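You operate a simulated robot arm through the tools that you are given. There is no shell and no other tool.

Carry out the task below with a simulated robot arm. There is one attempt and no reset: what you move stays moved.

JOB
Put things in order on the top of the dining table. At the end: the orange tea tin (marked "Black Tea") from the top of the dining table stands where the dosing cup stood; the dosing cup stands where the green clothes peg stood; the green clothes peg from the top of the dining table stands where the dark bun stood; the dark bun is on the cream plate; whatever was shut is shut again. Leave all else as you found it, and nothing knocked over.

It is judged by the outcome, as a careful person would: the job done as asked, and still so three seconds after it is handed in. It fails if anything else is knocked over, pushed out of place, dropped, spilled or broken.

ROBOT AND FRAMES
A 6-joint arm with a two-finger gripper, fixed in place. Base frame: the origin is at the foot of the arm, x ahead of it, y to its left, z up; the work surface is at about z = 0. Readings come in m, rad, newtons and seconds.
With the tool pointing down near the work surface it reaches from about 0.18 to 0.48 m from the base axis. Its first joint turns from -1.152 to 1.152 rad. Payload 1.76 kg.
Tool frame: the origin (TCP) lies between the finger pads and is the grasp point; the fingertips stand 0.029 m ahead of it; z points along the fingers, y is the line along which they close. The gripper opens to 0.082 m. The gripper's body begins 0.058 m behind the TCP.
Orientation is that of the tool frame in the base frame, as [roll, pitch, yaw] about the fixed x, y, z axes, in that order (R = Rz(yaw) Ry(pitch) Rx(roll)). With the fingers straight down and closing along the base's y, the tool's x points along the base's -x, its y along +y and its z along -z.

CONTROLS
- The arm moves only by the tool play_rows. Its argument "plan" is a list of rows, each a list of 3 entries, a list of its own where there are three numbers: the shift along the tool's x, y, z in m, then the turn, a rotation vector about the tool's x, y, z in rad, then the opening in per cent of the stroke, from 0 (shut) to 100 (fully open). In form: [[[dx, dy, dz], [wx, wy, wz], claw], ...]. A call has 1 to 20 rows; each row shifts and turns the commanded pose from where the row before left it, along the tool's axes as they then stand. Each row takes 0.2 s and may step no farther than 0.05 m and 0.15 rad from the row before; otherwise, or with a gripper value out of range, the whole call is refused. A pose out of reach is approached as far as the arm can. The call stops where the force on the tool passes 40 N (or 10 N more than at its start, if that is more) or the arm is blocked; 0.2 s more then pass. The fingers move at their own pace and stop on an object; they squeeze with about 34 N. The grip force told is the motor's: it shows also when the fingers shut on nothing. Time passes only in rows, and 0.2 s behind the last, so rows that do not move let the fingers close. The reply holds the time, the measured pose of the TCP, the force on the tool along the base axes, the opening and the grip force, in the units named above and with some noise, with the torque about the TCP (base axes, N m) and any sound that the robot's microphone picked up, and new pictures: "views" is both (left out), scene, wrist or none.
- Cameras (640 x 400 px; columns grow to the right, rows downward): "scene" is fixed at [0.0421, 0.3222, 0.4228]; the picture's right is [-0.86, -0.50, 0.00], its down [-0.33, 0.56, -0.76] and it looks along [0.38, -0.66, -0.65] (base axes); focal length 214 px, centre (320, 200). "wrist" rides on the gripper at [0.079, 0.004, -0.089] in the tool frame; the picture's right is [-0.05, 1.00, 0.00], its down [-0.71, -0.04, -0.71] and it looks along [-0.71, -0.04, 0.71] (tool axes); focal length 256 px, centre (320, 200). There is no depth. A picture from a camera that has moved, and an enlarged one, comes with that camera's place and axes in the base frame and with its lens. The place of the scene camera against the robot may be out by one fixed shift of up to 0.012 m in any direction.
- inspect(camera, box): a new picture of the part [left, top, right, bottom] of that camera's present view, enlarged. The clock stands still meanwhile.
- sign_off(): hands the job in; it is judged then, once.

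Nothing tells you positions but the pictures and the camera data. Unless the task says otherwise, let go and move clear before handing in.

The tools are called after "Call:" by a JSON object that holds its "op" and its "data". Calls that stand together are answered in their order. play_rows: Moves the arm, as the interface text tells. Its arguments: {"type":"object","properties":{"plan":{"type":"array","items":{"type":"array"}},"views":{"type":"string","enum":["both","scene","wrist","none"]}},"required":["plan"]} The other tools are called the same way: inspect (camera, box) takes an enlarged picture of a part of a camera's view; sign_off () hands the job in.

At the start:

```text
time: 0.0
tool_pos: [0.2667, -0.0646, 0.3313]
ee_rot: [-3.141, 0.002, -3.14]
ft_force: [-0.2, -0.5, -0.1]
ft_torque: [0.0, -0.04, 0.01]
opening: 0.0821
grip_force: 0.0
```

scene: 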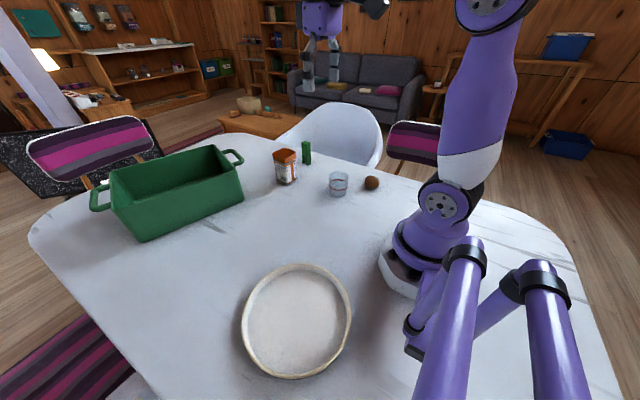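
wrist: 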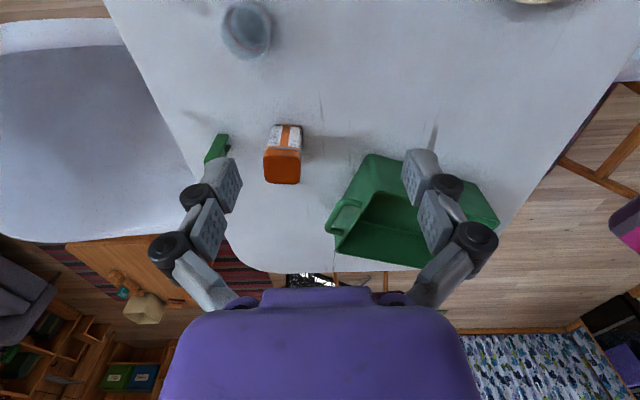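

I see the white dining table with a green box, the orange tea tin, a green peg, the dosing cup, the dark bun and the cream plate. I'll look closer before moving.

Call:
{"op": "inspect", "data": {"camera": "scene", "box": [260, 130, 400, 218]}}

Call:
{"op": "inspect", "data": {"camera": "wrist", "box": [180, 0, 340, 200]}}

Call:
{"op": "inspect", "data": {"camera": "scene", "box": [220, 240, 380, 400]}}

```text
4.55 times, centred on (330, 174) of scene
camera zoom: at [0.0421, 0.3222, 0.4228], right [-0.86, -0.5, 0.0], down [-0.33, 0.56, -0.76], along [0.38, -0.66, -0.65], focal length 975 px, centre (274, 318)
```

zoom: 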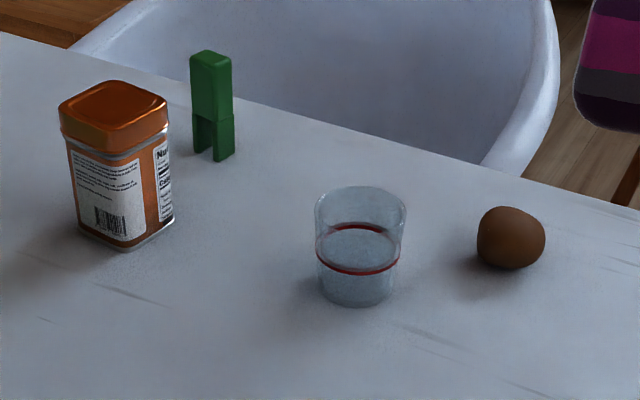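

```text
2.00 times, centred on (260, 100) of wrist
camera zoom: at [0.1862, -0.0602, 0.4211], right [0.05, 1.0, 0.0], down [0.7, -0.04, 0.71], along [0.71, -0.04, -0.71], focal length 512 px, centre (440, 400)
```

zoom: 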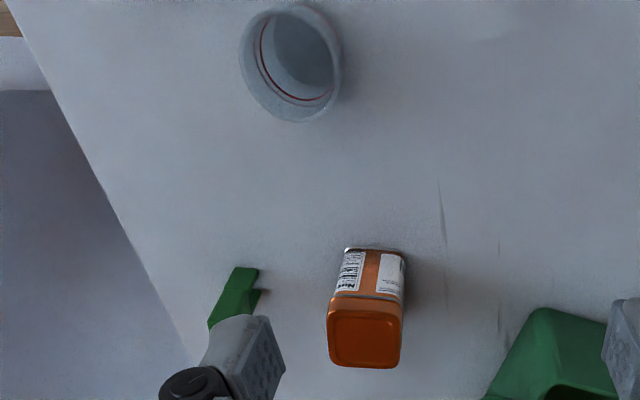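

```text
2.50 times, centred on (300, 320) of scene
camera zoom: at [0.0421, 0.3222, 0.4228], right [-0.86, -0.5, 0.0], down [-0.33, 0.56, -0.76], along [0.38, -0.66, -0.65], focal length 536 px, centre (370, -100)
```

zoom: 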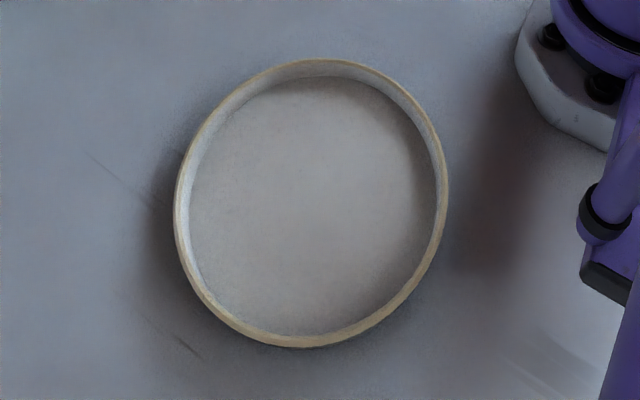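

The peg stands upright at about (0.44, -0.25), the tin at (0.44, -0.13), the cup at (0.255, -0.155), the bun at (0.177, -0.243) and the plate at (0.15, 0.21). The bun moves first, so I'll hover above it to check its position.

Call:
{"op": "play_rows", "data": {"plan": [[[0.018, -0.034, 0.026], [0, 0, 0], 100], [[0.018, -0.034, 0.026], [0, 0, 0], 100], [[0.018, -0.034, 0.026], [0, 0, 0], 100], [[0.018, -0.034, 0.026], [0, 0, 0], 100], [[0.018, -0.034, 0.026], [0, 0, 0], 100], [[0, 0, 0], [0, 0, 0], 100]], "views": "both"}}

```text
time: 1.4
tool_pos: [0.1759, -0.2336, 0.2019]
ee_rot: [-3.141, 0.005, -3.14]
ft_force: [0.6, 0.9, 0.9]
ft_torque: [0.0, 0.01, 0.02]
opening: 0.0822
grip_force: 0.0
camera wrist: at [0.0956, -0.2294, 0.2915], right [0.05, 1.0, 0.0], down [0.7, -0.04, 0.71], along [0.71, -0.04, -0.71], focal length 256 px, centre (320, 200)
```

scene: 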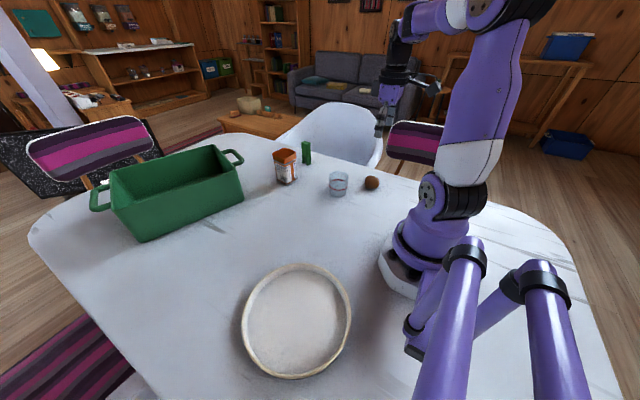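
wrist: 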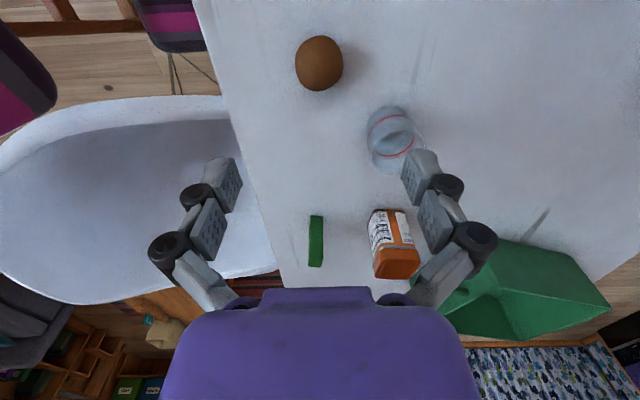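

The bun shows at about (0.178, -0.235) from the wrist. I'll enlarge the view of the bun and of the peg and tin for precise positions.

Call:
{"op": "inspect", "data": {"camera": "wrist", "box": [260, 0, 460, 125]}}

Call:
{"op": "inspect", "data": {"camera": "wrist", "box": [280, 90, 440, 290]}}

```text
3.20 times, centred on (360, 62) of wrist
camera zoom: at [0.0956, -0.2294, 0.2915], right [0.05, 1.0, 0.0], down [0.7, -0.04, 0.71], along [0.71, -0.04, -0.71], focal length 819 px, centre (192, 640)
```

zoom: 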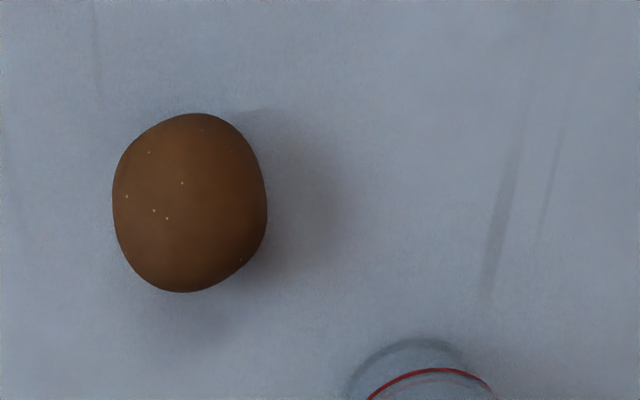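

```text
2.00 times, centred on (360, 190) of wrist
camera zoom: at [0.0956, -0.2294, 0.2915], right [0.05, 1.0, 0.0], down [0.7, -0.04, 0.71], along [0.71, -0.04, -0.71], focal length 512 px, centre (240, 220)
```

zoom: 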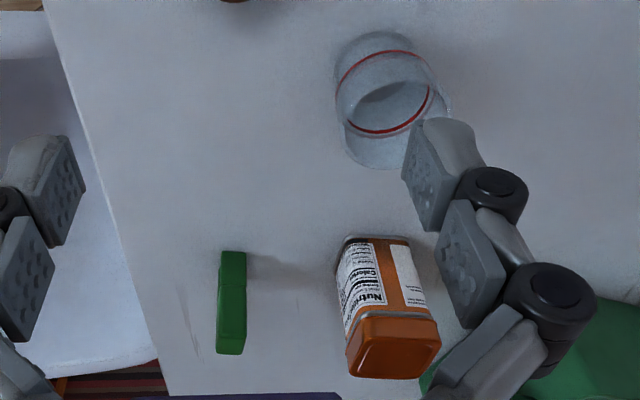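

The bun is about 0.047 m wide and centred at (0.179, -0.2345). I'll descend straight down over it with the fingers open and close on it.

Call:
{"op": "play_rows", "data": {"plan": [[[-0.0023, 0, 0.045], [0, 0, 0], 100], [[0, 0, 0.045], [0, 0, 0], 100], [[0, 0, 0.035], [0, 0, 0], 100], [[0, 0, 0.025], [0, 0, 0], 100], [[0, 0, 0.017], [0, 0, 0], 100], [[0, 0, 0], [0, 0, 0], 100]], "views": "both"}}

```text
time: 2.8
tool_pos: [0.1788, -0.2348, 0.035]
ee_rot: [-3.14, 0.002, 3.141]
ft_force: [0.4, 0.4, 0.0]
ft_torque: [0.08, -0.04, 0.01]
opening: 0.0818
grip_force: 0.1
camera wrist: at [0.0983, -0.2298, 0.1237], right [0.05, 1.0, 0.0], down [0.7, -0.04, 0.71], along [0.71, -0.04, -0.71], focal length 256 px, centre (320, 200)
```

scene: 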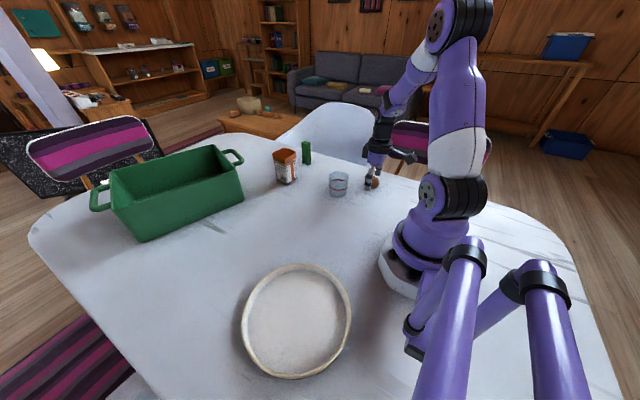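
wrist: 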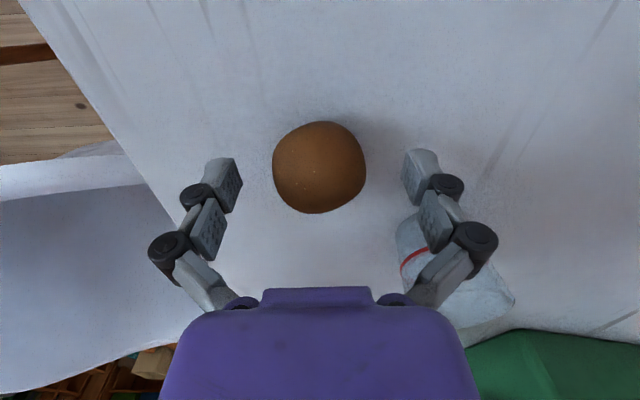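

The bun sits centred between the fingers, and the cup is clear of them. Now I close on it.

Call:
{"op": "play_rows", "data": {"plan": [[[0, 0, 0], [0, 0, 0], 60], [[0, 0, 0], [0, 0, 0], 30], [[0, 0, 0], [0, 0, 0], 30], [[0, 0, 0], [0, 0, 0], 0], [[0, 0, 0], [0, 0, 0], 0]], "views": "wrist"}}

```text
time: 4.0
tool_pos: [0.1793, -0.2353, 0.0351]
ee_rot: [-3.141, 0.005, -3.142]
ft_force: [-0.4, 1.2, 14.0]
ft_torque: [0.02, 0.05, 0.01]
opening: 0.0457
grip_force: 34.2
camera wrist: at [0.0984, -0.23, 0.1242], right [0.05, 1.0, 0.0], down [0.7, -0.04, 0.71], along [0.71, -0.04, -0.7], focal length 256 px, centre (320, 200)
```

wrist: 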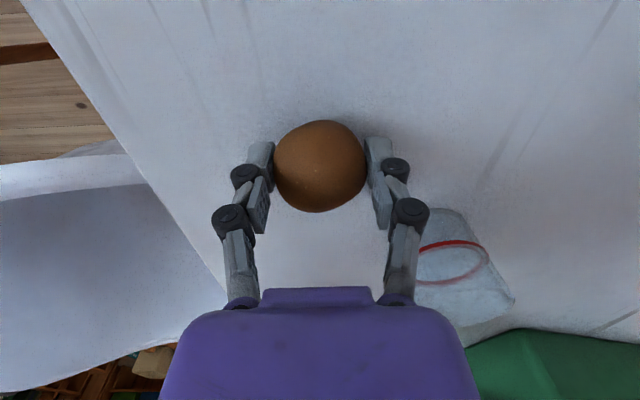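

The grip holds the bun at 0.046 m. I lift it straight up and check.

Call:
{"op": "play_rows", "data": {"plan": [[[0, 0, -0.02], [0, 0, 0], 0], [[0, 0, -0.045], [0, 0, 0], 0], [[0, 0, -0.045], [0, 0, 0], 0], [[0, 0, -0.045], [0, 0, 0], 0], [[0, 0, -0.03], [0, 0, 0], 0], [[0, 0, 0], [0, 0, 0], 0]], "views": "wrist"}}

```text
time: 5.4
tool_pos: [0.1794, -0.2359, 0.2186]
ee_rot: [-3.142, 0.003, -3.142]
ft_force: [-0.4, 0.2, -0.7]
ft_torque: [-0.01, 0.0, 0.02]
opening: 0.0459
grip_force: 33.8
camera wrist: at [0.0991, -0.23, 0.3083], right [0.05, 1.0, 0.0], down [0.7, -0.04, 0.71], along [0.71, -0.04, -0.71], focal length 256 px, centre (320, 200)
```

wrist: 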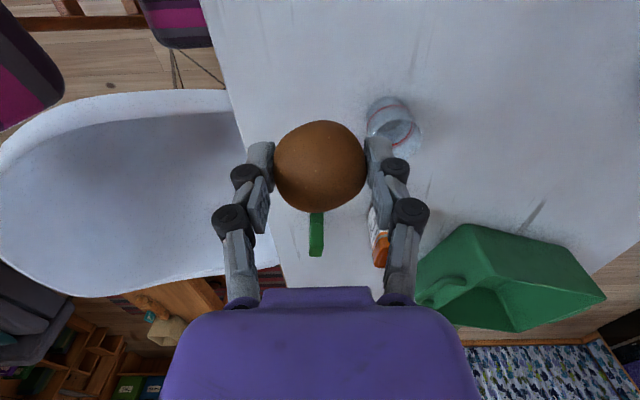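

The bun is held securely. I carry it over an arc toward the plate, stopping high above it for a look.

Call:
{"op": "play_rows", "data": {"plan": [[[-0.0228, 0.0338, 0], [0, 0, 0], 0], [[-0.0228, 0.0338, 0], [0, 0, 0], 0], [[-0.0228, 0.0338, 0], [0, 0, 0], 0], [[-0.0228, 0.0338, 0], [0, 0, 0], 0], [[0, 0.045, 0], [0, 0, 0], 0], [[0, 0.045, 0], [0, 0, 0], 0], [[0, 0.045, 0], [0, 0, 0], 0], [[0, 0.045, 0], [0, 0, 0], 0], [[0.0275, 0.03, 0], [0, 0, 0], 0], [[0.0275, 0.03, 0], [0, 0, 0], 0], [[0.0275, 0.03, 0], [0, 0, 0], 0], [[0.0275, 0.03, 0], [0, 0, 0], 0], [[0, 0, 0], [0, 0, 0], 0]], "views": "both"}}

```text
time: 8.2
tool_pos: [0.1609, 0.2008, 0.221]
ee_rot: [-3.141, 0.005, 3.141]
ft_force: [0.3, 0.7, 0.0]
ft_torque: [0.03, 0.02, -0.01]
opening: 0.0459
grip_force: 33.9
camera wrist: at [0.0801, 0.2057, 0.3099], right [0.05, 1.0, 0.0], down [0.7, -0.04, 0.71], along [0.71, -0.04, -0.71], focal length 256 px, centre (320, 200)
```

scene: 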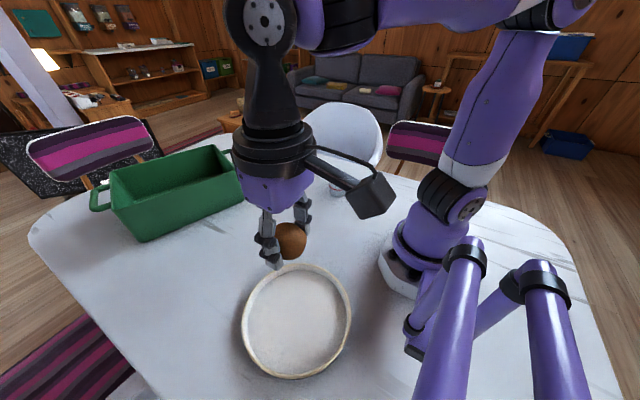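
wrist: 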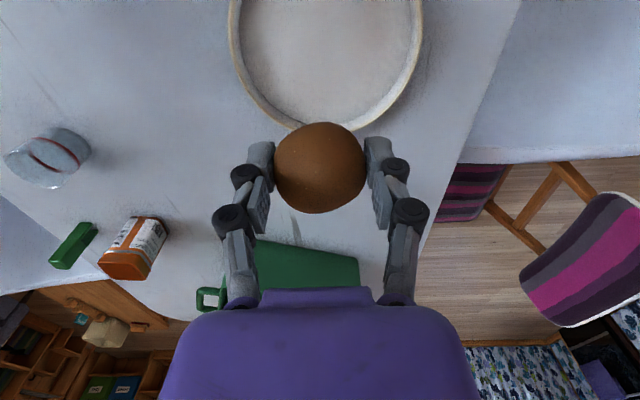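

The plate centre is at about (0.153, 0.208), with a radius near 0.093. I'll move the bun over the centre and lower most of the way.

Call:
{"op": "play_rows", "data": {"plan": [[[0.007, 0.006, 0.02], [0, 0, 0], 0], [[0, 0, 0.045], [0, 0, 0], 0], [[0, 0, 0.045], [0, 0, 0], 0], [[0, 0, 0.03], [0, 0, 0], 0], [[0, 0, 0.02], [0, 0, 0], 0], [[0, 0, 0], [0, 0, 0], 0]], "views": "both"}}

```text
time: 9.6
tool_pos: [0.1536, 0.2069, 0.0589]
ee_rot: [3.141, 0.002, 3.141]
ft_force: [0.7, 0.7, -0.8]
ft_torque: [0.01, 0.0, 0.01]
opening: 0.0458
grip_force: 33.7
camera wrist: at [0.0731, 0.2118, 0.1487], right [0.05, 1.0, 0.0], down [0.7, -0.04, 0.71], along [0.71, -0.04, -0.71], focal length 256 px, centre (320, 200)
```

scene: 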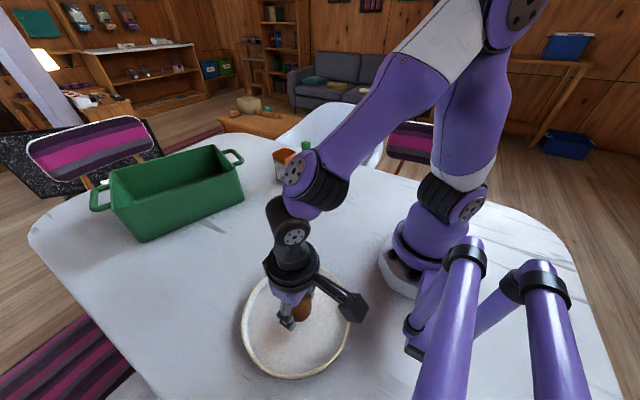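
wrist: 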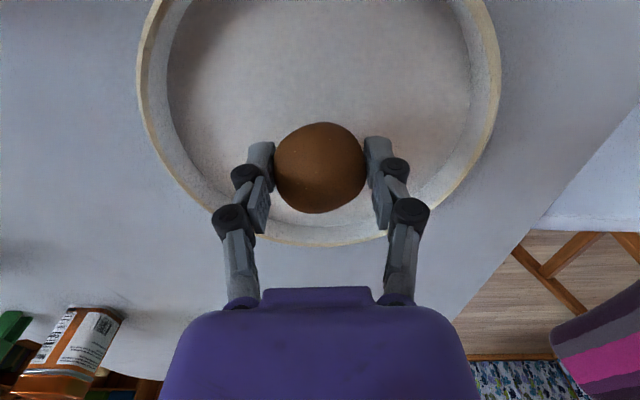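

The bun is inside the plate's outline. I lower in small steps, watching the force.

Call:
{"op": "play_rows", "data": {"plan": [[[0, 0, 0.004], [0, 0, 0], 0], [[0, 0, 0.004], [0, 0, 0], 0], [[0, 0, 0.002], [0, 0, 0], 0]], "views": "none"}}

Call:
{"op": "play_rows", "data": {"plan": [[[0, 0, 0.002], [0, 0, 0], 0], [[0, 0, 0.001], [0, 0, 0], 0]], "views": "none"}}

```text
time: 10.4
tool_pos: [0.1534, 0.2057, 0.0497]
ee_rot: [3.141, 0.002, -3.141]
ft_force: [0.7, 0.2, -0.8]
ft_torque: [-0.03, -0.05, -0.01]
opening: 0.0457
grip_force: 33.5
```

```text
time: 11.0
tool_pos: [0.1553, 0.2069, 0.0468]
ee_rot: [3.141, 0.005, -3.14]
ft_force: [-0.1, 0.8, -0.8]
ft_torque: [-0.01, -0.01, 0.0]
opening: 0.0456
grip_force: 33.7
```

Call:
{"op": "play_rows", "data": {"plan": [[[0, 0, 0.002], [0, 0, 0], 0], [[0, 0, 0.001], [0, 0, 0], 0]], "views": "none"}}

Call:
{"op": "inspect", "data": {"camera": "scene", "box": [230, 250, 370, 390]}}

```text
time: 11.6
tool_pos: [0.1526, 0.2049, 0.0434]
ee_rot: [3.14, 0.001, 3.141]
ft_force: [-0.8, -0.7, -0.6]
ft_torque: [-0.04, 0.04, 0.03]
opening: 0.0457
grip_force: 33.6
```

```text
2.86 times, centred on (300, 320) of scene
camera zoom: at [0.0421, 0.3222, 0.4228], right [-0.86, -0.5, 0.0], down [-0.33, 0.56, -0.76], along [0.38, -0.66, -0.65], focal length 613 px, centre (377, -143)
```

zoom: 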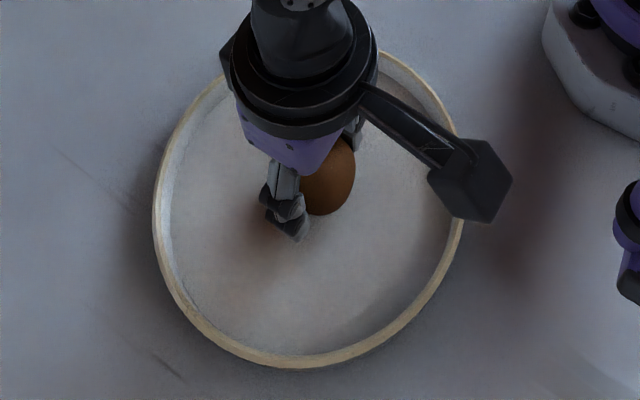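

No contact yet at z = 0.043; I keep lowering gently.

Call:
{"op": "play_rows", "data": {"plan": [[[0, 0, 0.0015], [0, 0, 0], 0], [[0, 0, 0.0015], [0, 0, 0], 0]], "views": "none"}}

Call:
{"op": "play_rows", "data": {"plan": [[[0, 0, 0.001], [0, 0, 0], 0], [[0, 0, 0.0], [0, 0, 0], 0]], "views": "none"}}

```text
time: 12.2
tool_pos: [0.1534, 0.2064, 0.0413]
ee_rot: [3.138, 0.005, -3.14]
ft_force: [-1.6, -0.6, 15.7]
ft_torque: [0.11, -0.01, 0.08]
opening: 0.0454
grip_force: 34.0
```

```text
time: 12.8
tool_pos: [0.1552, 0.2063, 0.0399]
ee_rot: [3.14, 0.003, 3.141]
ft_force: [-1.0, 2.5, 20.6]
ft_torque: [0.07, -0.04, 0.04]
opening: 0.0449
grip_force: 34.0
```

The bun is now pressing on the plate. I ease off a hair, then open the fingers and check.

Call:
{"op": "play_rows", "data": {"plan": [[[0, 0, -0.001], [0, 0, 0], 0], [[0, 0, 0], [0, 0, 0], 60], [[0, 0, 0], [0, 0, 0], 70], [[0, 0, 0], [0, 0, 0], 85], [[0, 0, 0], [0, 0, 0], 95]], "views": "both"}}

```text
time: 14.0
tool_pos: [0.1528, 0.2064, 0.0404]
ee_rot: [-3.141, 0.003, 3.141]
ft_force: [0.7, -0.8, 0.2]
ft_torque: [0.02, 0.0, -0.01]
opening: 0.0779
grip_force: 0.0
camera wrist: at [0.073, 0.211, 0.1294], right [0.05, 1.0, 0.0], down [0.7, -0.04, 0.71], along [0.71, -0.04, -0.71], focal length 256 px, centre (320, 200)
```

scene: 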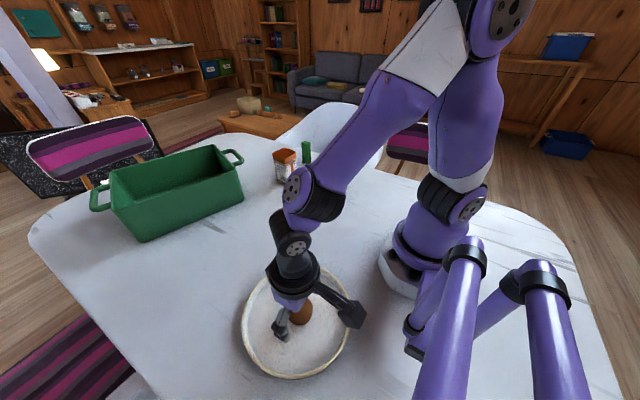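
wrist: 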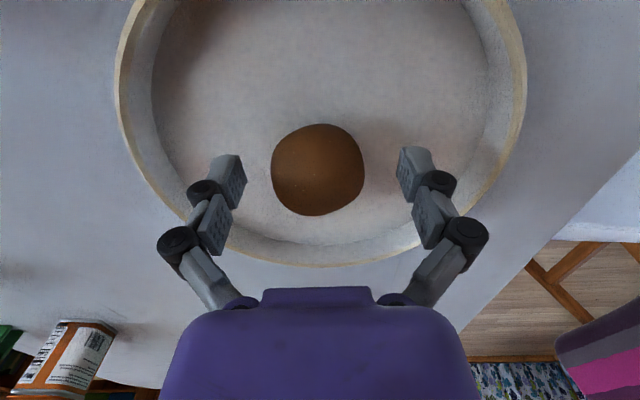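

The bun is released and resting on the plate. I lift straight up and travel back toward the peg at a safe height.

Call:
{"op": "play_rows", "data": {"plan": [[[0, 0, -0.03], [0, 0, 0], 95], [[0, 0, -0.045], [0, 0, 0], 95], [[0, 0, -0.045], [0, 0, 0], 95], [[0, 0, -0.045], [0, 0, 0], 95], [[0, 0, -0.045], [0, 0, 0], 95], [[-0.0295, -0.0315, 0], [0, 0, 0], 80], [[-0.0295, -0.0315, 0], [0, 0, 0], 80], [[-0.0295, -0.0315, 0], [0, 0, 0], 80], [[-0.0295, -0.0315, 0], [0, 0, 0], 80], [[0, -0.045, 0], [0, 0, 0], 80], [[0, -0.045, 0], [0, 0, 0], 80], [[0, -0.045, 0], [0, 0, 0], 80], [[0, -0.045, 0], [0, 0, 0], 80], [[-0.02, -0.038, 0], [0, 0, 0], 80], [[-0.02, -0.038, 0], [0, 0, 0], 80], [[-0.02, -0.038, 0], [0, 0, 0], 80], [[-0.02, -0.038, 0], [0, 0, 0], 80], [[0, 0, 0], [0, 0, 0], 80]], "views": "both"}}

```text
time: 17.8
tool_pos: [0.3405, -0.2464, 0.2458]
ee_rot: [3.141, 0.003, 3.14]
ft_force: [-0.4, 0.3, -0.4]
ft_torque: [0.0, 0.01, 0.01]
opening: 0.0656
grip_force: 0.1
out of reach, approached as far as the arm can: row 17
camera wrist: at [0.2608, -0.2423, 0.335], right [0.05, 1.0, 0.0], down [0.7, -0.04, 0.71], along [0.71, -0.04, -0.71], focal length 256 px, centre (320, 200)
```

scene: 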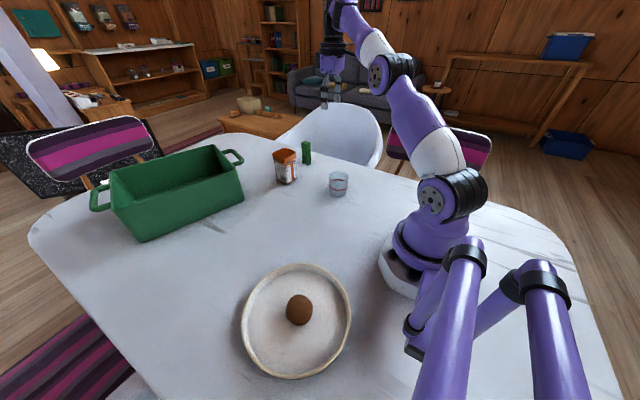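
wrist: 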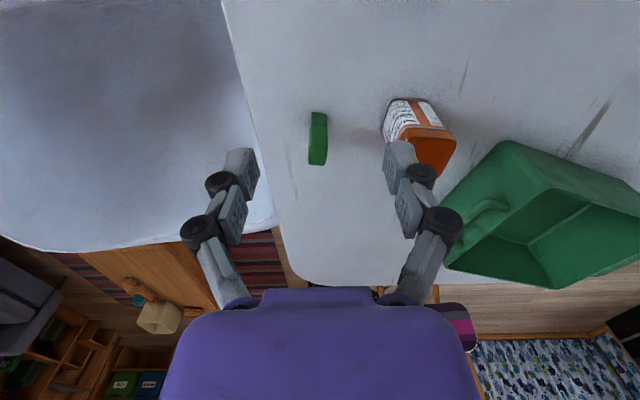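

The bun is on the plate. The tool hit its reach limit at this height, so I'll tilt the fingers outward for the peg; first a precise look at it.

Call:
{"op": "inspect", "data": {"camera": "wrist", "box": [270, 80, 430, 180]}}

Call:
{"op": "inspect", "data": {"camera": "scene", "box": [260, 130, 400, 218]}}

```text
4.00 times, centred on (350, 130) of wrist
camera zoom: at [0.2608, -0.2423, 0.335], right [0.05, 1.0, 0.0], down [0.7, -0.04, 0.71], along [0.71, -0.04, -0.71], focal length 1024 px, centre (200, 480)
```

zoom: 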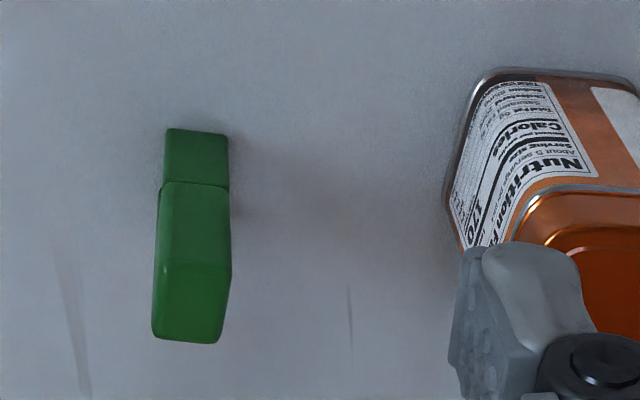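

```text
4.55 times, centred on (330, 174) of scene
camera zoom: at [0.0421, 0.3222, 0.4228], right [-0.86, -0.5, 0.0], down [-0.33, 0.56, -0.76], along [0.38, -0.66, -0.65], focal length 975 px, centre (274, 318)
```

zoom: 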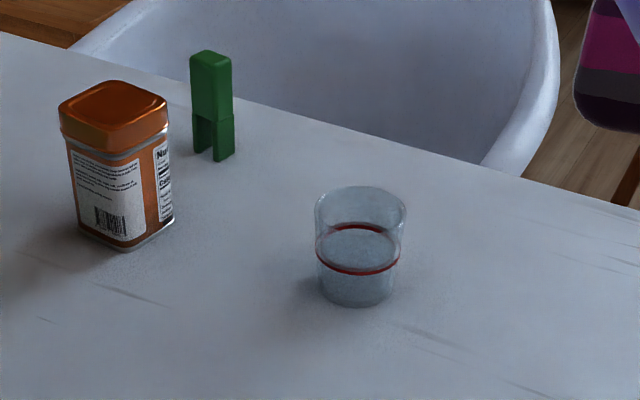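

The peg is centred at about (0.440, -0.255), turned slightly (about -0.14 rad), 0.081 m tall. I turn the tool to line up with its faces and tilt the fingers outward by 0.45 rad.

Call:
{"op": "play_rows", "data": {"plan": [[[0, 0, 0], [0, 0, 0.14], 70], [[0, 0, 0], [0, -0.15, 0], 70], [[0, 0, 0], [0, -0.15, 0], 70], [[0, 0, 0], [0, -0.15, 0], 70], [[0, 0, 0], [0, 0, 0], 70]], "views": "both"}}

```text
time: 19.0
tool_pos: [0.3628, -0.2636, 0.2622]
ee_rot: [3.14, 0.452, 3.001]
ft_force: [-0.6, -0.3, 0.0]
ft_torque: [-0.02, 0.01, 0.04]
opening: 0.0575
grip_force: 0.1
out of reach, approached as far as the arm can: row 4
camera wrist: at [0.2528, -0.2437, 0.3083], right [0.19, 0.98, 0.02], down [0.32, -0.08, 0.94], along [0.93, -0.17, -0.33], focal length 256 px, centre (320, 200)
```

scene: 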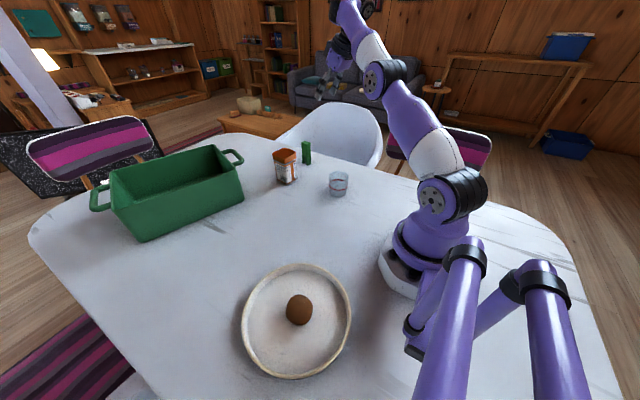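
wrist: 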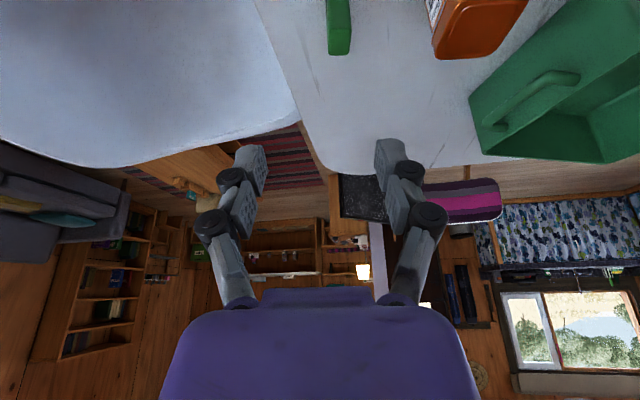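

The 0.45 rad tilt goes beyond what the arm can do here, while 0.30 rad was reachable. I tilt back to 0.30 and check the pose.

Call:
{"op": "play_rows", "data": {"plan": [[[0, 0, 0], [0, 0.15, 0], 70], [[0, 0, 0], [0, 0, 0], 70]], "views": "none"}}

```text
time: 19.6
tool_pos: [0.3623, -0.2636, 0.262]
ee_rot: [3.141, 0.303, 3.003]
ft_force: [-0.3, -0.6, 0.1]
ft_torque: [0.01, -0.02, 0.03]
opening: 0.0574
grip_force: 0.0
```

Commanded pose now matches the reading. I move to an approach point 0.12 m back from the peg along the tilted finger axis.

Call:
{"op": "play_rows", "data": {"plan": [[[-0.0047, 0.0064, 0.0302], [0, 0, 0], 70], [[-0.0047, 0.0064, 0.0302], [0, 0, 0], 70], [[-0.0047, 0.0064, 0.0302], [0, 0, 0], 70], [[0, 0, 0], [0, 0, 0], 70]], "views": "both"}}

```text
time: 20.6
tool_pos: [0.406, -0.2504, 0.1809]
ee_rot: [3.141, 0.302, 3.003]
ft_force: [0.1, 0.1, 0.7]
ft_torque: [0.01, 0.0, -0.05]
opening: 0.0574
grip_force: 0.1
camera wrist: at [0.3055, -0.2307, 0.2436], right [0.19, 0.98, 0.02], down [0.45, -0.1, 0.89], along [0.87, -0.16, -0.46], focal length 256 px, centre (320, 200)
```

scene: 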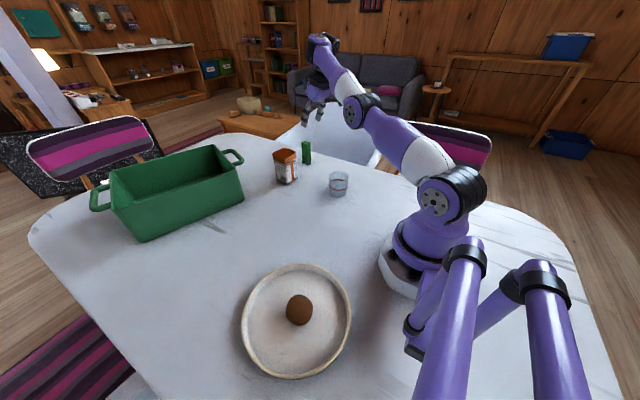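
wrist: 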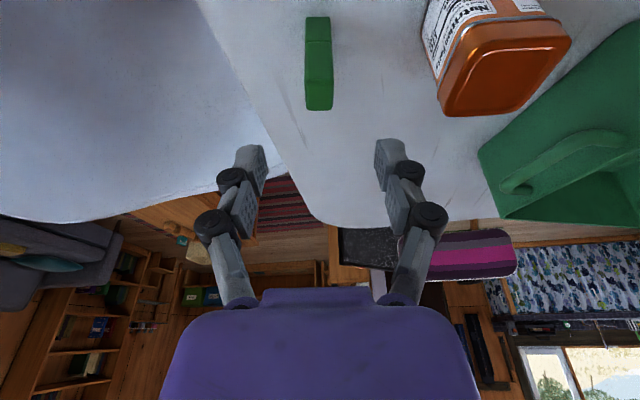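

The peg's position is confirmed at (0.440, -0.2545). I advance along the finger axis to straddle it.

Call:
{"op": "play_rows", "data": {"plan": [[[0.0008, 0.0003, 0.04], [0, 0, 0], 70], [[0.0007, 0.0003, 0.04], [0, 0, 0], 70], [[0, 0, 0.02], [0, 0, 0], 70], [[0, 0, 0], [0, 0, 0], 70]], "views": "both"}}

```text
time: 21.6
tool_pos: [0.4015, -0.2406, 0.156]
ee_rot: [3.139, 0.295, 3.002]
ft_force: [0.0, -0.2, 0.0]
ft_torque: [0.0, -0.01, 0.02]
opening: 0.0571
grip_force: 0.1
out of reach, approached as far as the arm can: row 1, 2, 3
camera wrist: at [0.3008, -0.222, 0.2182], right [0.19, 0.98, 0.02], down [0.46, -0.1, 0.88], along [0.87, -0.16, -0.47], focal length 256 px, centre (320, 200)
```

scene: 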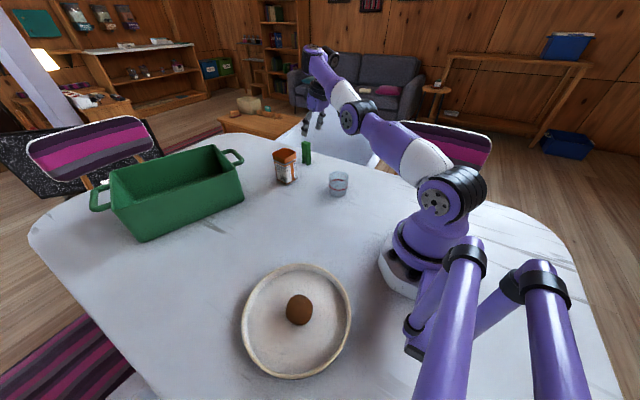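
wrist: 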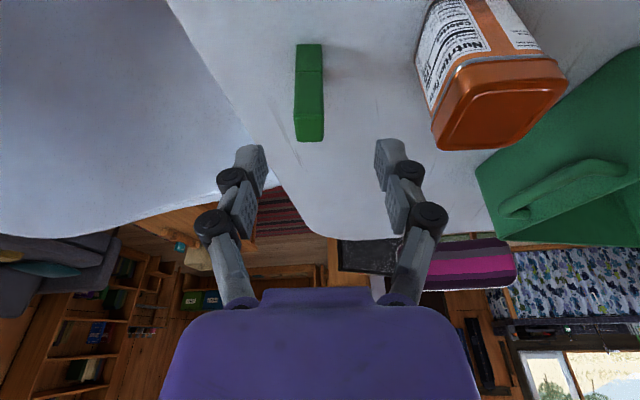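

The arm seems to have straightened and bent its elbow the wrong way (elbow low), which limits low reach. I'll raise it to straighten it, then pull inward to get the elbow up again, checking the scene view.

Call:
{"op": "play_rows", "data": {"plan": [[[-0.0133, 0, -0.043], [0, 0, 0], 70], [[-0.0133, 0, -0.043], [0, 0, 0], 70], [[0, 0, 0], [0, 0.15, 0], 70], [[0, 0, 0], [0, 0.15, 0], 70], [[0, 0, -0.04], [0, 0, 0], 70], [[0, 0, -0.04], [0, 0, 0], 70], [[0, 0, 0], [0, 0, 0], 70]], "views": "scene"}}

```text
time: 23.2
tool_pos: [0.3317, -0.2221, 0.2809]
ee_rot: [3.141, 0.002, 3.002]
ft_force: [-0.3, 0.7, 0.6]
ft_torque: [-0.01, 0.01, -0.02]
opening: 0.0572
grip_force: 0.1
out of reach, approached as far as the arm can: row 3, 4, 5, 6
```

scene: 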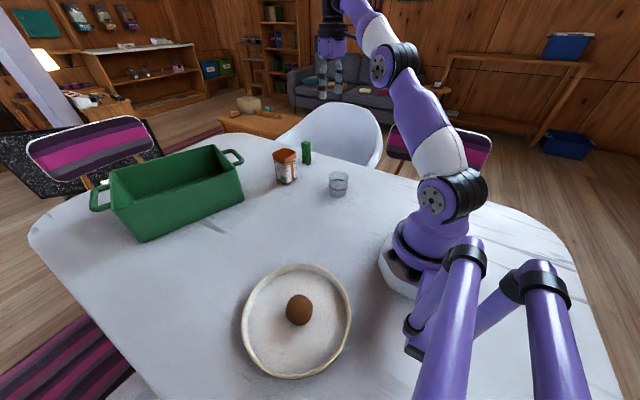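

The arm is straight now. I pull inward and look at the elbow.

Call:
{"op": "play_rows", "data": {"plan": [[[0.042, 0.02, 0], [0, 0, 0], 70], [[0.042, 0.02, 0.01], [0, 0, 0], 70], [[0, 0, 0.03], [0, 0, 0], 70], [[0, 0, 0], [0, 0, 0], 70]], "views": "scene"}}

```text
time: 24.2
tool_pos: [0.2526, -0.1715, 0.2402]
ee_rot: [-3.141, 0.003, 3.003]
ft_force: [0.0, -0.1, -0.3]
ft_torque: [0.0, 0.01, 0.02]
opening: 0.0575
grip_force: 0.1
```

scene: 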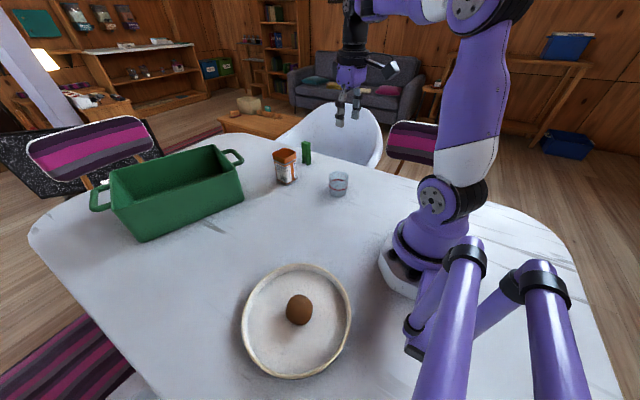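

The elbow is up again. Here I tilt the tool by 0.30 rad, then move out to the approach point while staying inside the reach.

Call:
{"op": "play_rows", "data": {"plan": [[[0, 0, 0], [0, -0.15, 0], 70], [[0, 0, 0], [0, -0.15, 0], 70], [[-0.03415, -0.014, 0.0264], [0, 0, 0], 70], [[-0.03415, -0.014, 0.0264], [0, 0, 0], 70], [[-0.03415, -0.014, 0.0264], [0, 0, 0], 70], [[-0.03415, -0.014, 0.0264], [0, 0, 0], 70], [[0, 0, 0], [0, 0, 0], 70]], "views": "both"}}

```text
time: 25.8
tool_pos: [0.4069, -0.2498, 0.1776]
ee_rot: [3.14, 0.304, 3.003]
ft_force: [0.0, 0.3, 0.3]
ft_torque: [0.01, 0.01, -0.01]
opening: 0.0573
grip_force: 0.0
camera wrist: at [0.3047, -0.2317, 0.2402], right [0.19, 0.98, 0.02], down [0.45, -0.1, 0.89], along [0.87, -0.16, -0.47], focal length 256 px, centre (320, 200)
```

scene: 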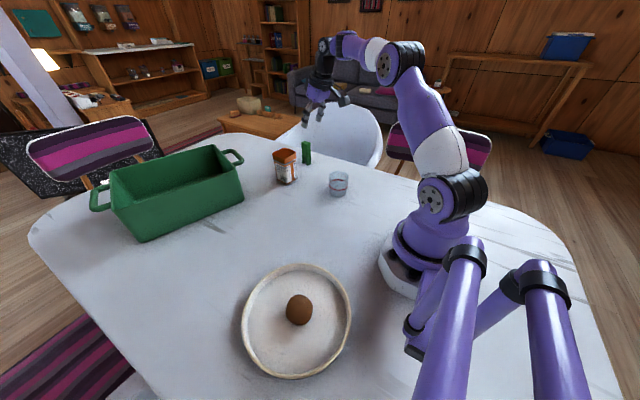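
wrist: 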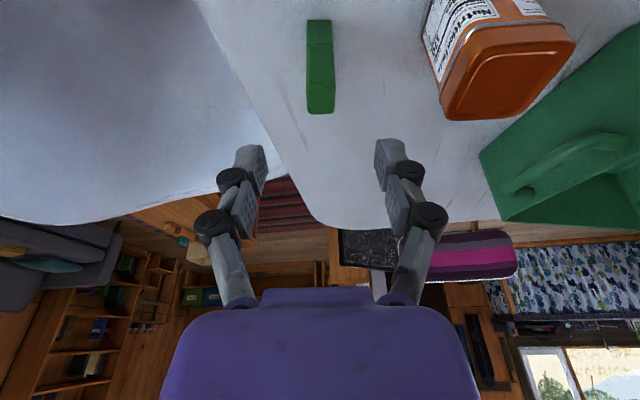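

The elbow stays up and the reach is fine. I advance along the finger axis toward the peg.

Call:
{"op": "play_rows", "data": {"plan": [[[0.0007, 0, 0.04], [0, 0, 0], 70], [[0.0007, 0, 0.03], [0, 0, 0], 70], [[0, 0, 0.02], [0, 0, 0], 70], [[0, 0, 0], [0, 0, 0], 70]], "views": "both"}}

```text
time: 26.8
tool_pos: [0.4299, -0.2531, 0.0915]
ee_rot: [3.142, 0.303, 3.002]
ft_force: [-0.3, 0.3, -0.8]
ft_torque: [0.01, -0.02, -0.01]
opening: 0.0573
grip_force: 0.1
camera wrist: at [0.3289, -0.2348, 0.1541], right [0.19, 0.98, 0.02], down [0.45, -0.1, 0.89], along [0.87, -0.16, -0.46], focal length 256 px, centre (320, 200)
```

scene: 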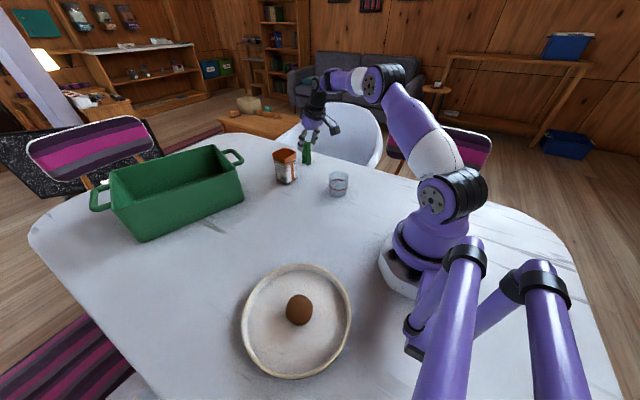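
wrist: 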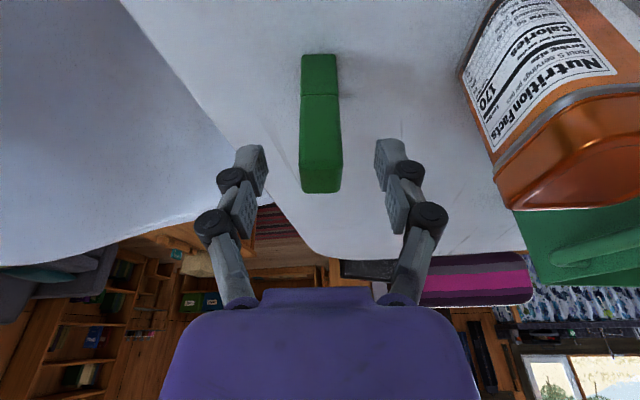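

The peg is centred between the fingers. I go the last 0.027 m and close on its upper part.

Call:
{"op": "play_rows", "data": {"plan": [[[-0.0015, 0, 0.015], [0, 0, 0], 70], [[0, 0, 0.012], [0, 0, 0], 70], [[0, 0, 0], [0, 0, 0], 70]], "views": "wrist"}}

Call:
{"op": "play_rows", "data": {"plan": [[[0, 0, 0], [0, 0, 0], 45], [[0, 0, 0], [0, 0, 0], 30], [[0, 0, 0], [0, 0, 0], 15], [[0, 0, 0], [0, 0, 0], 0], [[0, 0, 0], [0, 0, 0], 0]], "views": "both"}}

```text
time: 27.6
tool_pos: [0.4388, -0.2535, 0.0663]
ee_rot: [-3.14, 0.302, 3.003]
ft_force: [0.9, -0.2, -0.6]
ft_torque: [0.04, -0.01, -0.01]
opening: 0.0576
grip_force: 0.1
camera wrist: at [0.3377, -0.2356, 0.1286], right [0.19, 0.98, 0.02], down [0.45, -0.1, 0.89], along [0.87, -0.16, -0.46], focal length 256 px, centre (320, 200)
```

wrist: 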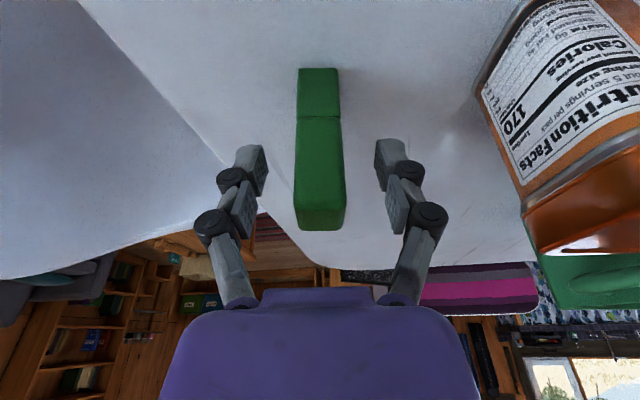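

```text
time: 28.8
tool_pos: [0.4392, -0.2536, 0.0671]
ee_rot: [3.141, 0.301, 3.004]
ft_force: [-0.5, -0.2, 0.1]
ft_torque: [0.02, 0.01, 0.0]
opening: 0.0206
grip_force: 34.2
camera wrist: at [0.3376, -0.2356, 0.1288], right [0.19, 0.98, 0.02], down [0.45, -0.1, 0.89], along [0.87, -0.16, -0.46], focal length 256 px, centre (320, 200)
```

scene: 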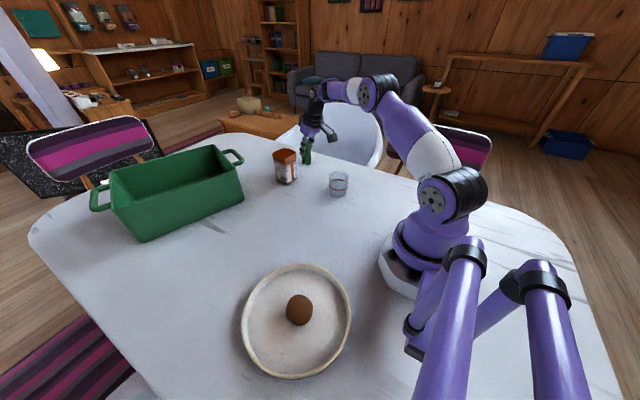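
wrist: 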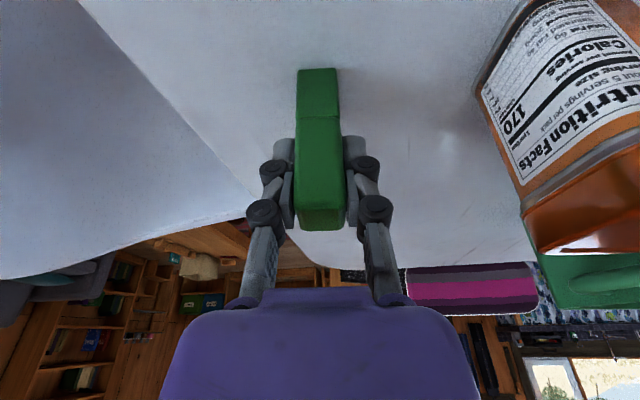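

The peg is gripped (0.021 m wide). I lift it straight up, then draw it inward well above everything.

Call:
{"op": "play_rows", "data": {"plan": [[[-0.0059, 0, -0.0191], [0, 0, 0], 0], [[-0.0118, 0, -0.0382], [0, 0, 0], 0], [[0.0198, -0.0022, -0.0375], [0, 0, 0], 0], [[0.0198, -0.0022, -0.0375], [0, 0, 0], 0], [[0.0377, -0.0032, -0.01245], [0, 0, 0], 0], [[0.0377, -0.0032, -0.01245], [0, 0, 0], 0], [[0.0377, -0.0032, -0.01245], [0, 0, 0], 0], [[0.0377, -0.0032, -0.01245], [0, 0, 0], 0], [[0, 0, 0], [0, 0, 0], 0]], "views": "both"}}

```text
time: 30.8
tool_pos: [0.2206, -0.2408, 0.1886]
ee_rot: [3.142, 0.303, 3.001]
ft_force: [1.0, 0.1, -0.6]
ft_torque: [0.01, -0.03, 0.0]
opening: 0.0208
grip_force: 33.6
camera wrist: at [0.1185, -0.2216, 0.2512], right [0.19, 0.98, 0.02], down [0.45, -0.1, 0.89], along [0.87, -0.16, -0.46], focal length 256 px, centre (320, 200)
```

scene: 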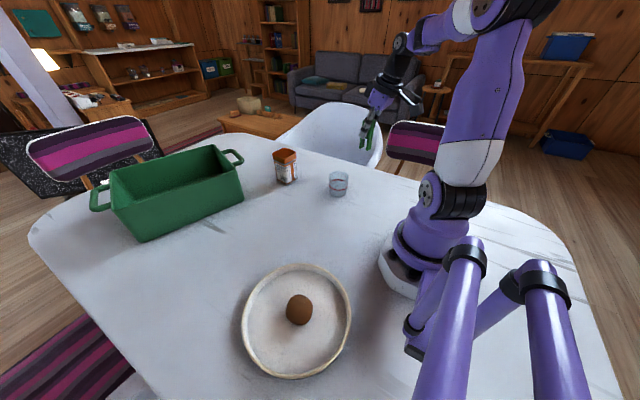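
wrist: 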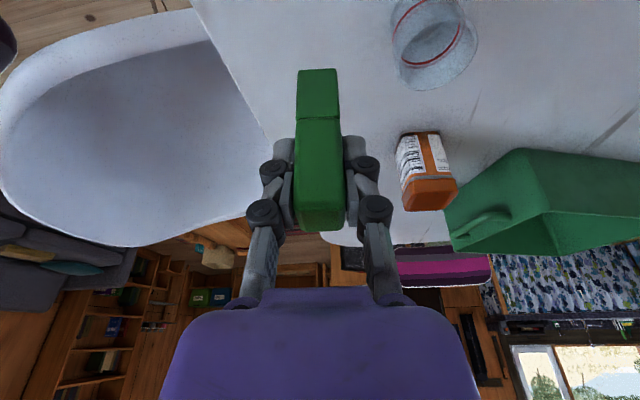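

The peg is held steadily upright. I turn the tool about the vertical toward the arm's own direction and move over the bun's old spot.

Call:
{"op": "play_rows", "data": {"plan": [[[0, 0, 0], [0.0443, 0, 0.1433], 0], [[0, 0, 0], [0.0443, 0, 0.1433], 0], [[0, 0, 0], [0.0443, 0, 0.1433], 0], [[0.0289, -0.009, 0.027], [0, 0, 0], 0], [[0.0289, -0.009, 0.027], [0, 0, 0], 0], [[0, 0, 0], [0, 0, 0], 0]], "views": "both"}}

```text
time: 32.2
tool_pos: [0.1795, -0.2351, 0.1196]
ee_rot: [3.141, 0.3, 2.552]
ft_force: [0.9, -0.1, -0.1]
ft_torque: [0.01, 0.01, 0.01]
opening: 0.0206
grip_force: 34.0
camera wrist: at [0.0952, -0.1732, 0.1817], right [0.6, 0.8, 0.02], down [0.36, -0.29, 0.89], along [0.71, -0.52, -0.47], focal length 256 px, centre (320, 200)
```

scene: 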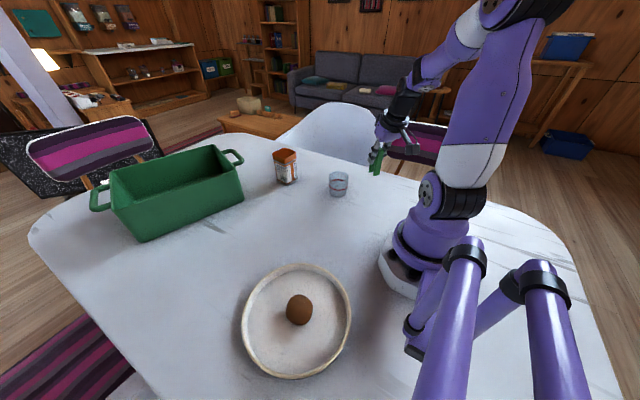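
wrist: 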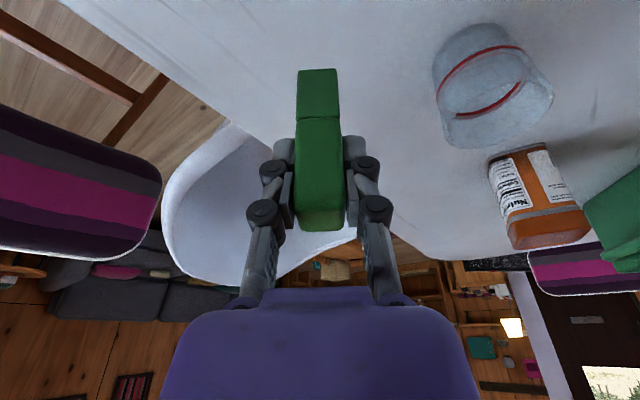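

The peg hangs right over the bun's old spot. I lower it straight down, stopping just above the table.

Call:
{"op": "play_rows", "data": {"plan": [[[0.0109, 0.0002, 0.0281], [0, 0, 0], 0], [[0.0044, 0, 0.0143], [0, 0, 0], 0], [[0.0006, 0, 0.0019], [0, 0, 0], 0], [[0, 0, 0], [0, 0, 0], 0]], "views": "both"}}

```text
time: 33.2
tool_pos: [0.1777, -0.2317, 0.0731]
ee_rot: [3.139, 0.302, 2.552]
ft_force: [0.1, 1.3, -0.4]
ft_torque: [-0.03, -0.04, 0.0]
opening: 0.0207
grip_force: 34.4
camera wrist: at [0.0944, -0.1716, 0.1352], right [0.6, 0.8, 0.02], down [0.36, -0.29, 0.89], along [0.71, -0.52, -0.47], focal length 256 px, centre (320, 200)
```

scene: 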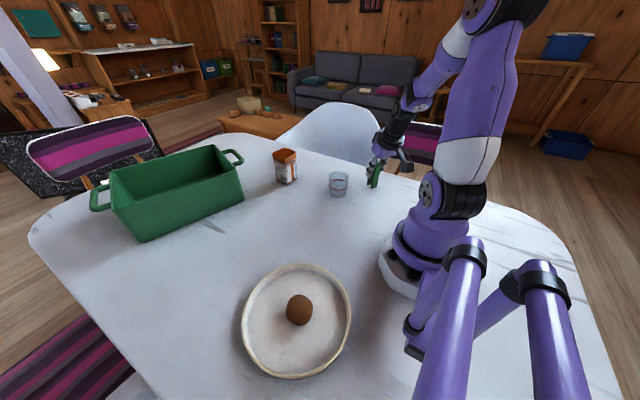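
wrist: 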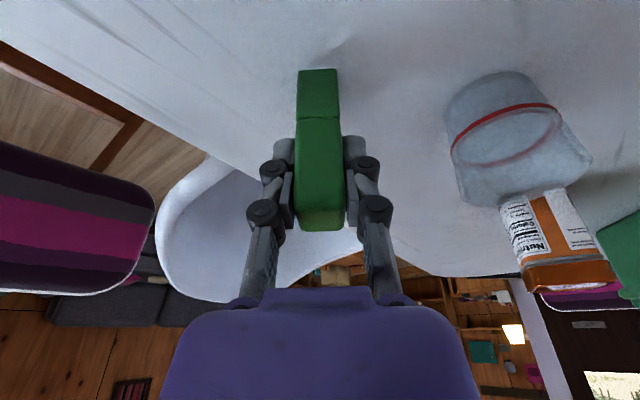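

I lower the last few millimetres until the force shows contact.

Call:
{"op": "play_rows", "data": {"plan": [[[0.0004, -0.0012, 0.0041], [0, 0, 0], 0], [[0.0003, 0, 0.00096], [0, 0, 0], 0]], "views": "none"}}

Call:
{"op": "play_rows", "data": {"plan": [[[0.0003, 0, 0.00096], [0, 0, 0], 0], [[0, 0, 0], [0, 0, 0], 0]], "views": "none"}}

```text
time: 33.8
tool_pos: [0.177, -0.2351, 0.0678]
ee_rot: [3.139, 0.3, 2.552]
ft_force: [-0.2, -0.4, 0.7]
ft_torque: [-0.03, 0.0, -0.01]
opening: 0.0207
grip_force: 33.7
```

```text
time: 34.4
tool_pos: [0.1768, -0.2346, 0.0686]
ee_rot: [3.14, 0.303, 2.552]
ft_force: [-0.1, -0.6, 0.4]
ft_torque: [-0.01, -0.05, -0.01]
opening: 0.0207
grip_force: 34.0
```

Call:
{"op": "play_rows", "data": {"plan": [[[0.0003, 0, 0.00096], [0, 0, 0], 0], [[0, 0, 0], [0, 0, 0], 0]], "views": "none"}}

Call:
{"op": "play_rows", "data": {"plan": [[[0.0003, 0, 0.00096], [0, 0, 0], 0], [[0, 0, 0], [0, 0, 0], 0]], "views": "scene"}}

```text
time: 35.0
tool_pos: [0.1763, -0.2336, 0.0658]
ee_rot: [3.14, 0.303, 2.551]
ft_force: [-2.0, 1.3, 6.8]
ft_torque: [0.04, 0.11, 0.01]
opening: 0.0207
grip_force: 34.1
```

```text
time: 35.6
tool_pos: [0.1776, -0.2344, 0.067]
ee_rot: [-3.14, 0.306, 2.553]
ft_force: [-2.2, 1.7, 28.2]
ft_torque: [0.1, 0.13, 0.0]
opening: 0.0203
grip_force: 34.1
```

scene: 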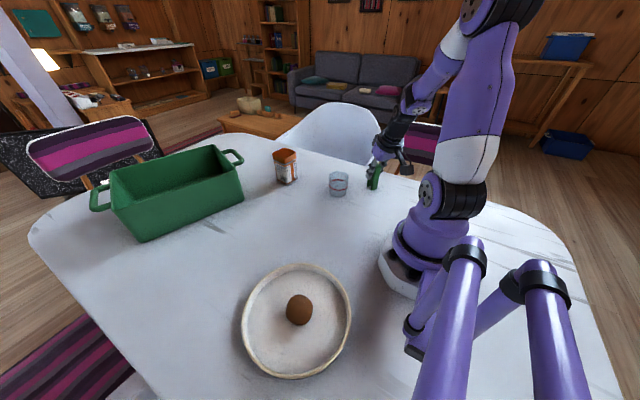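

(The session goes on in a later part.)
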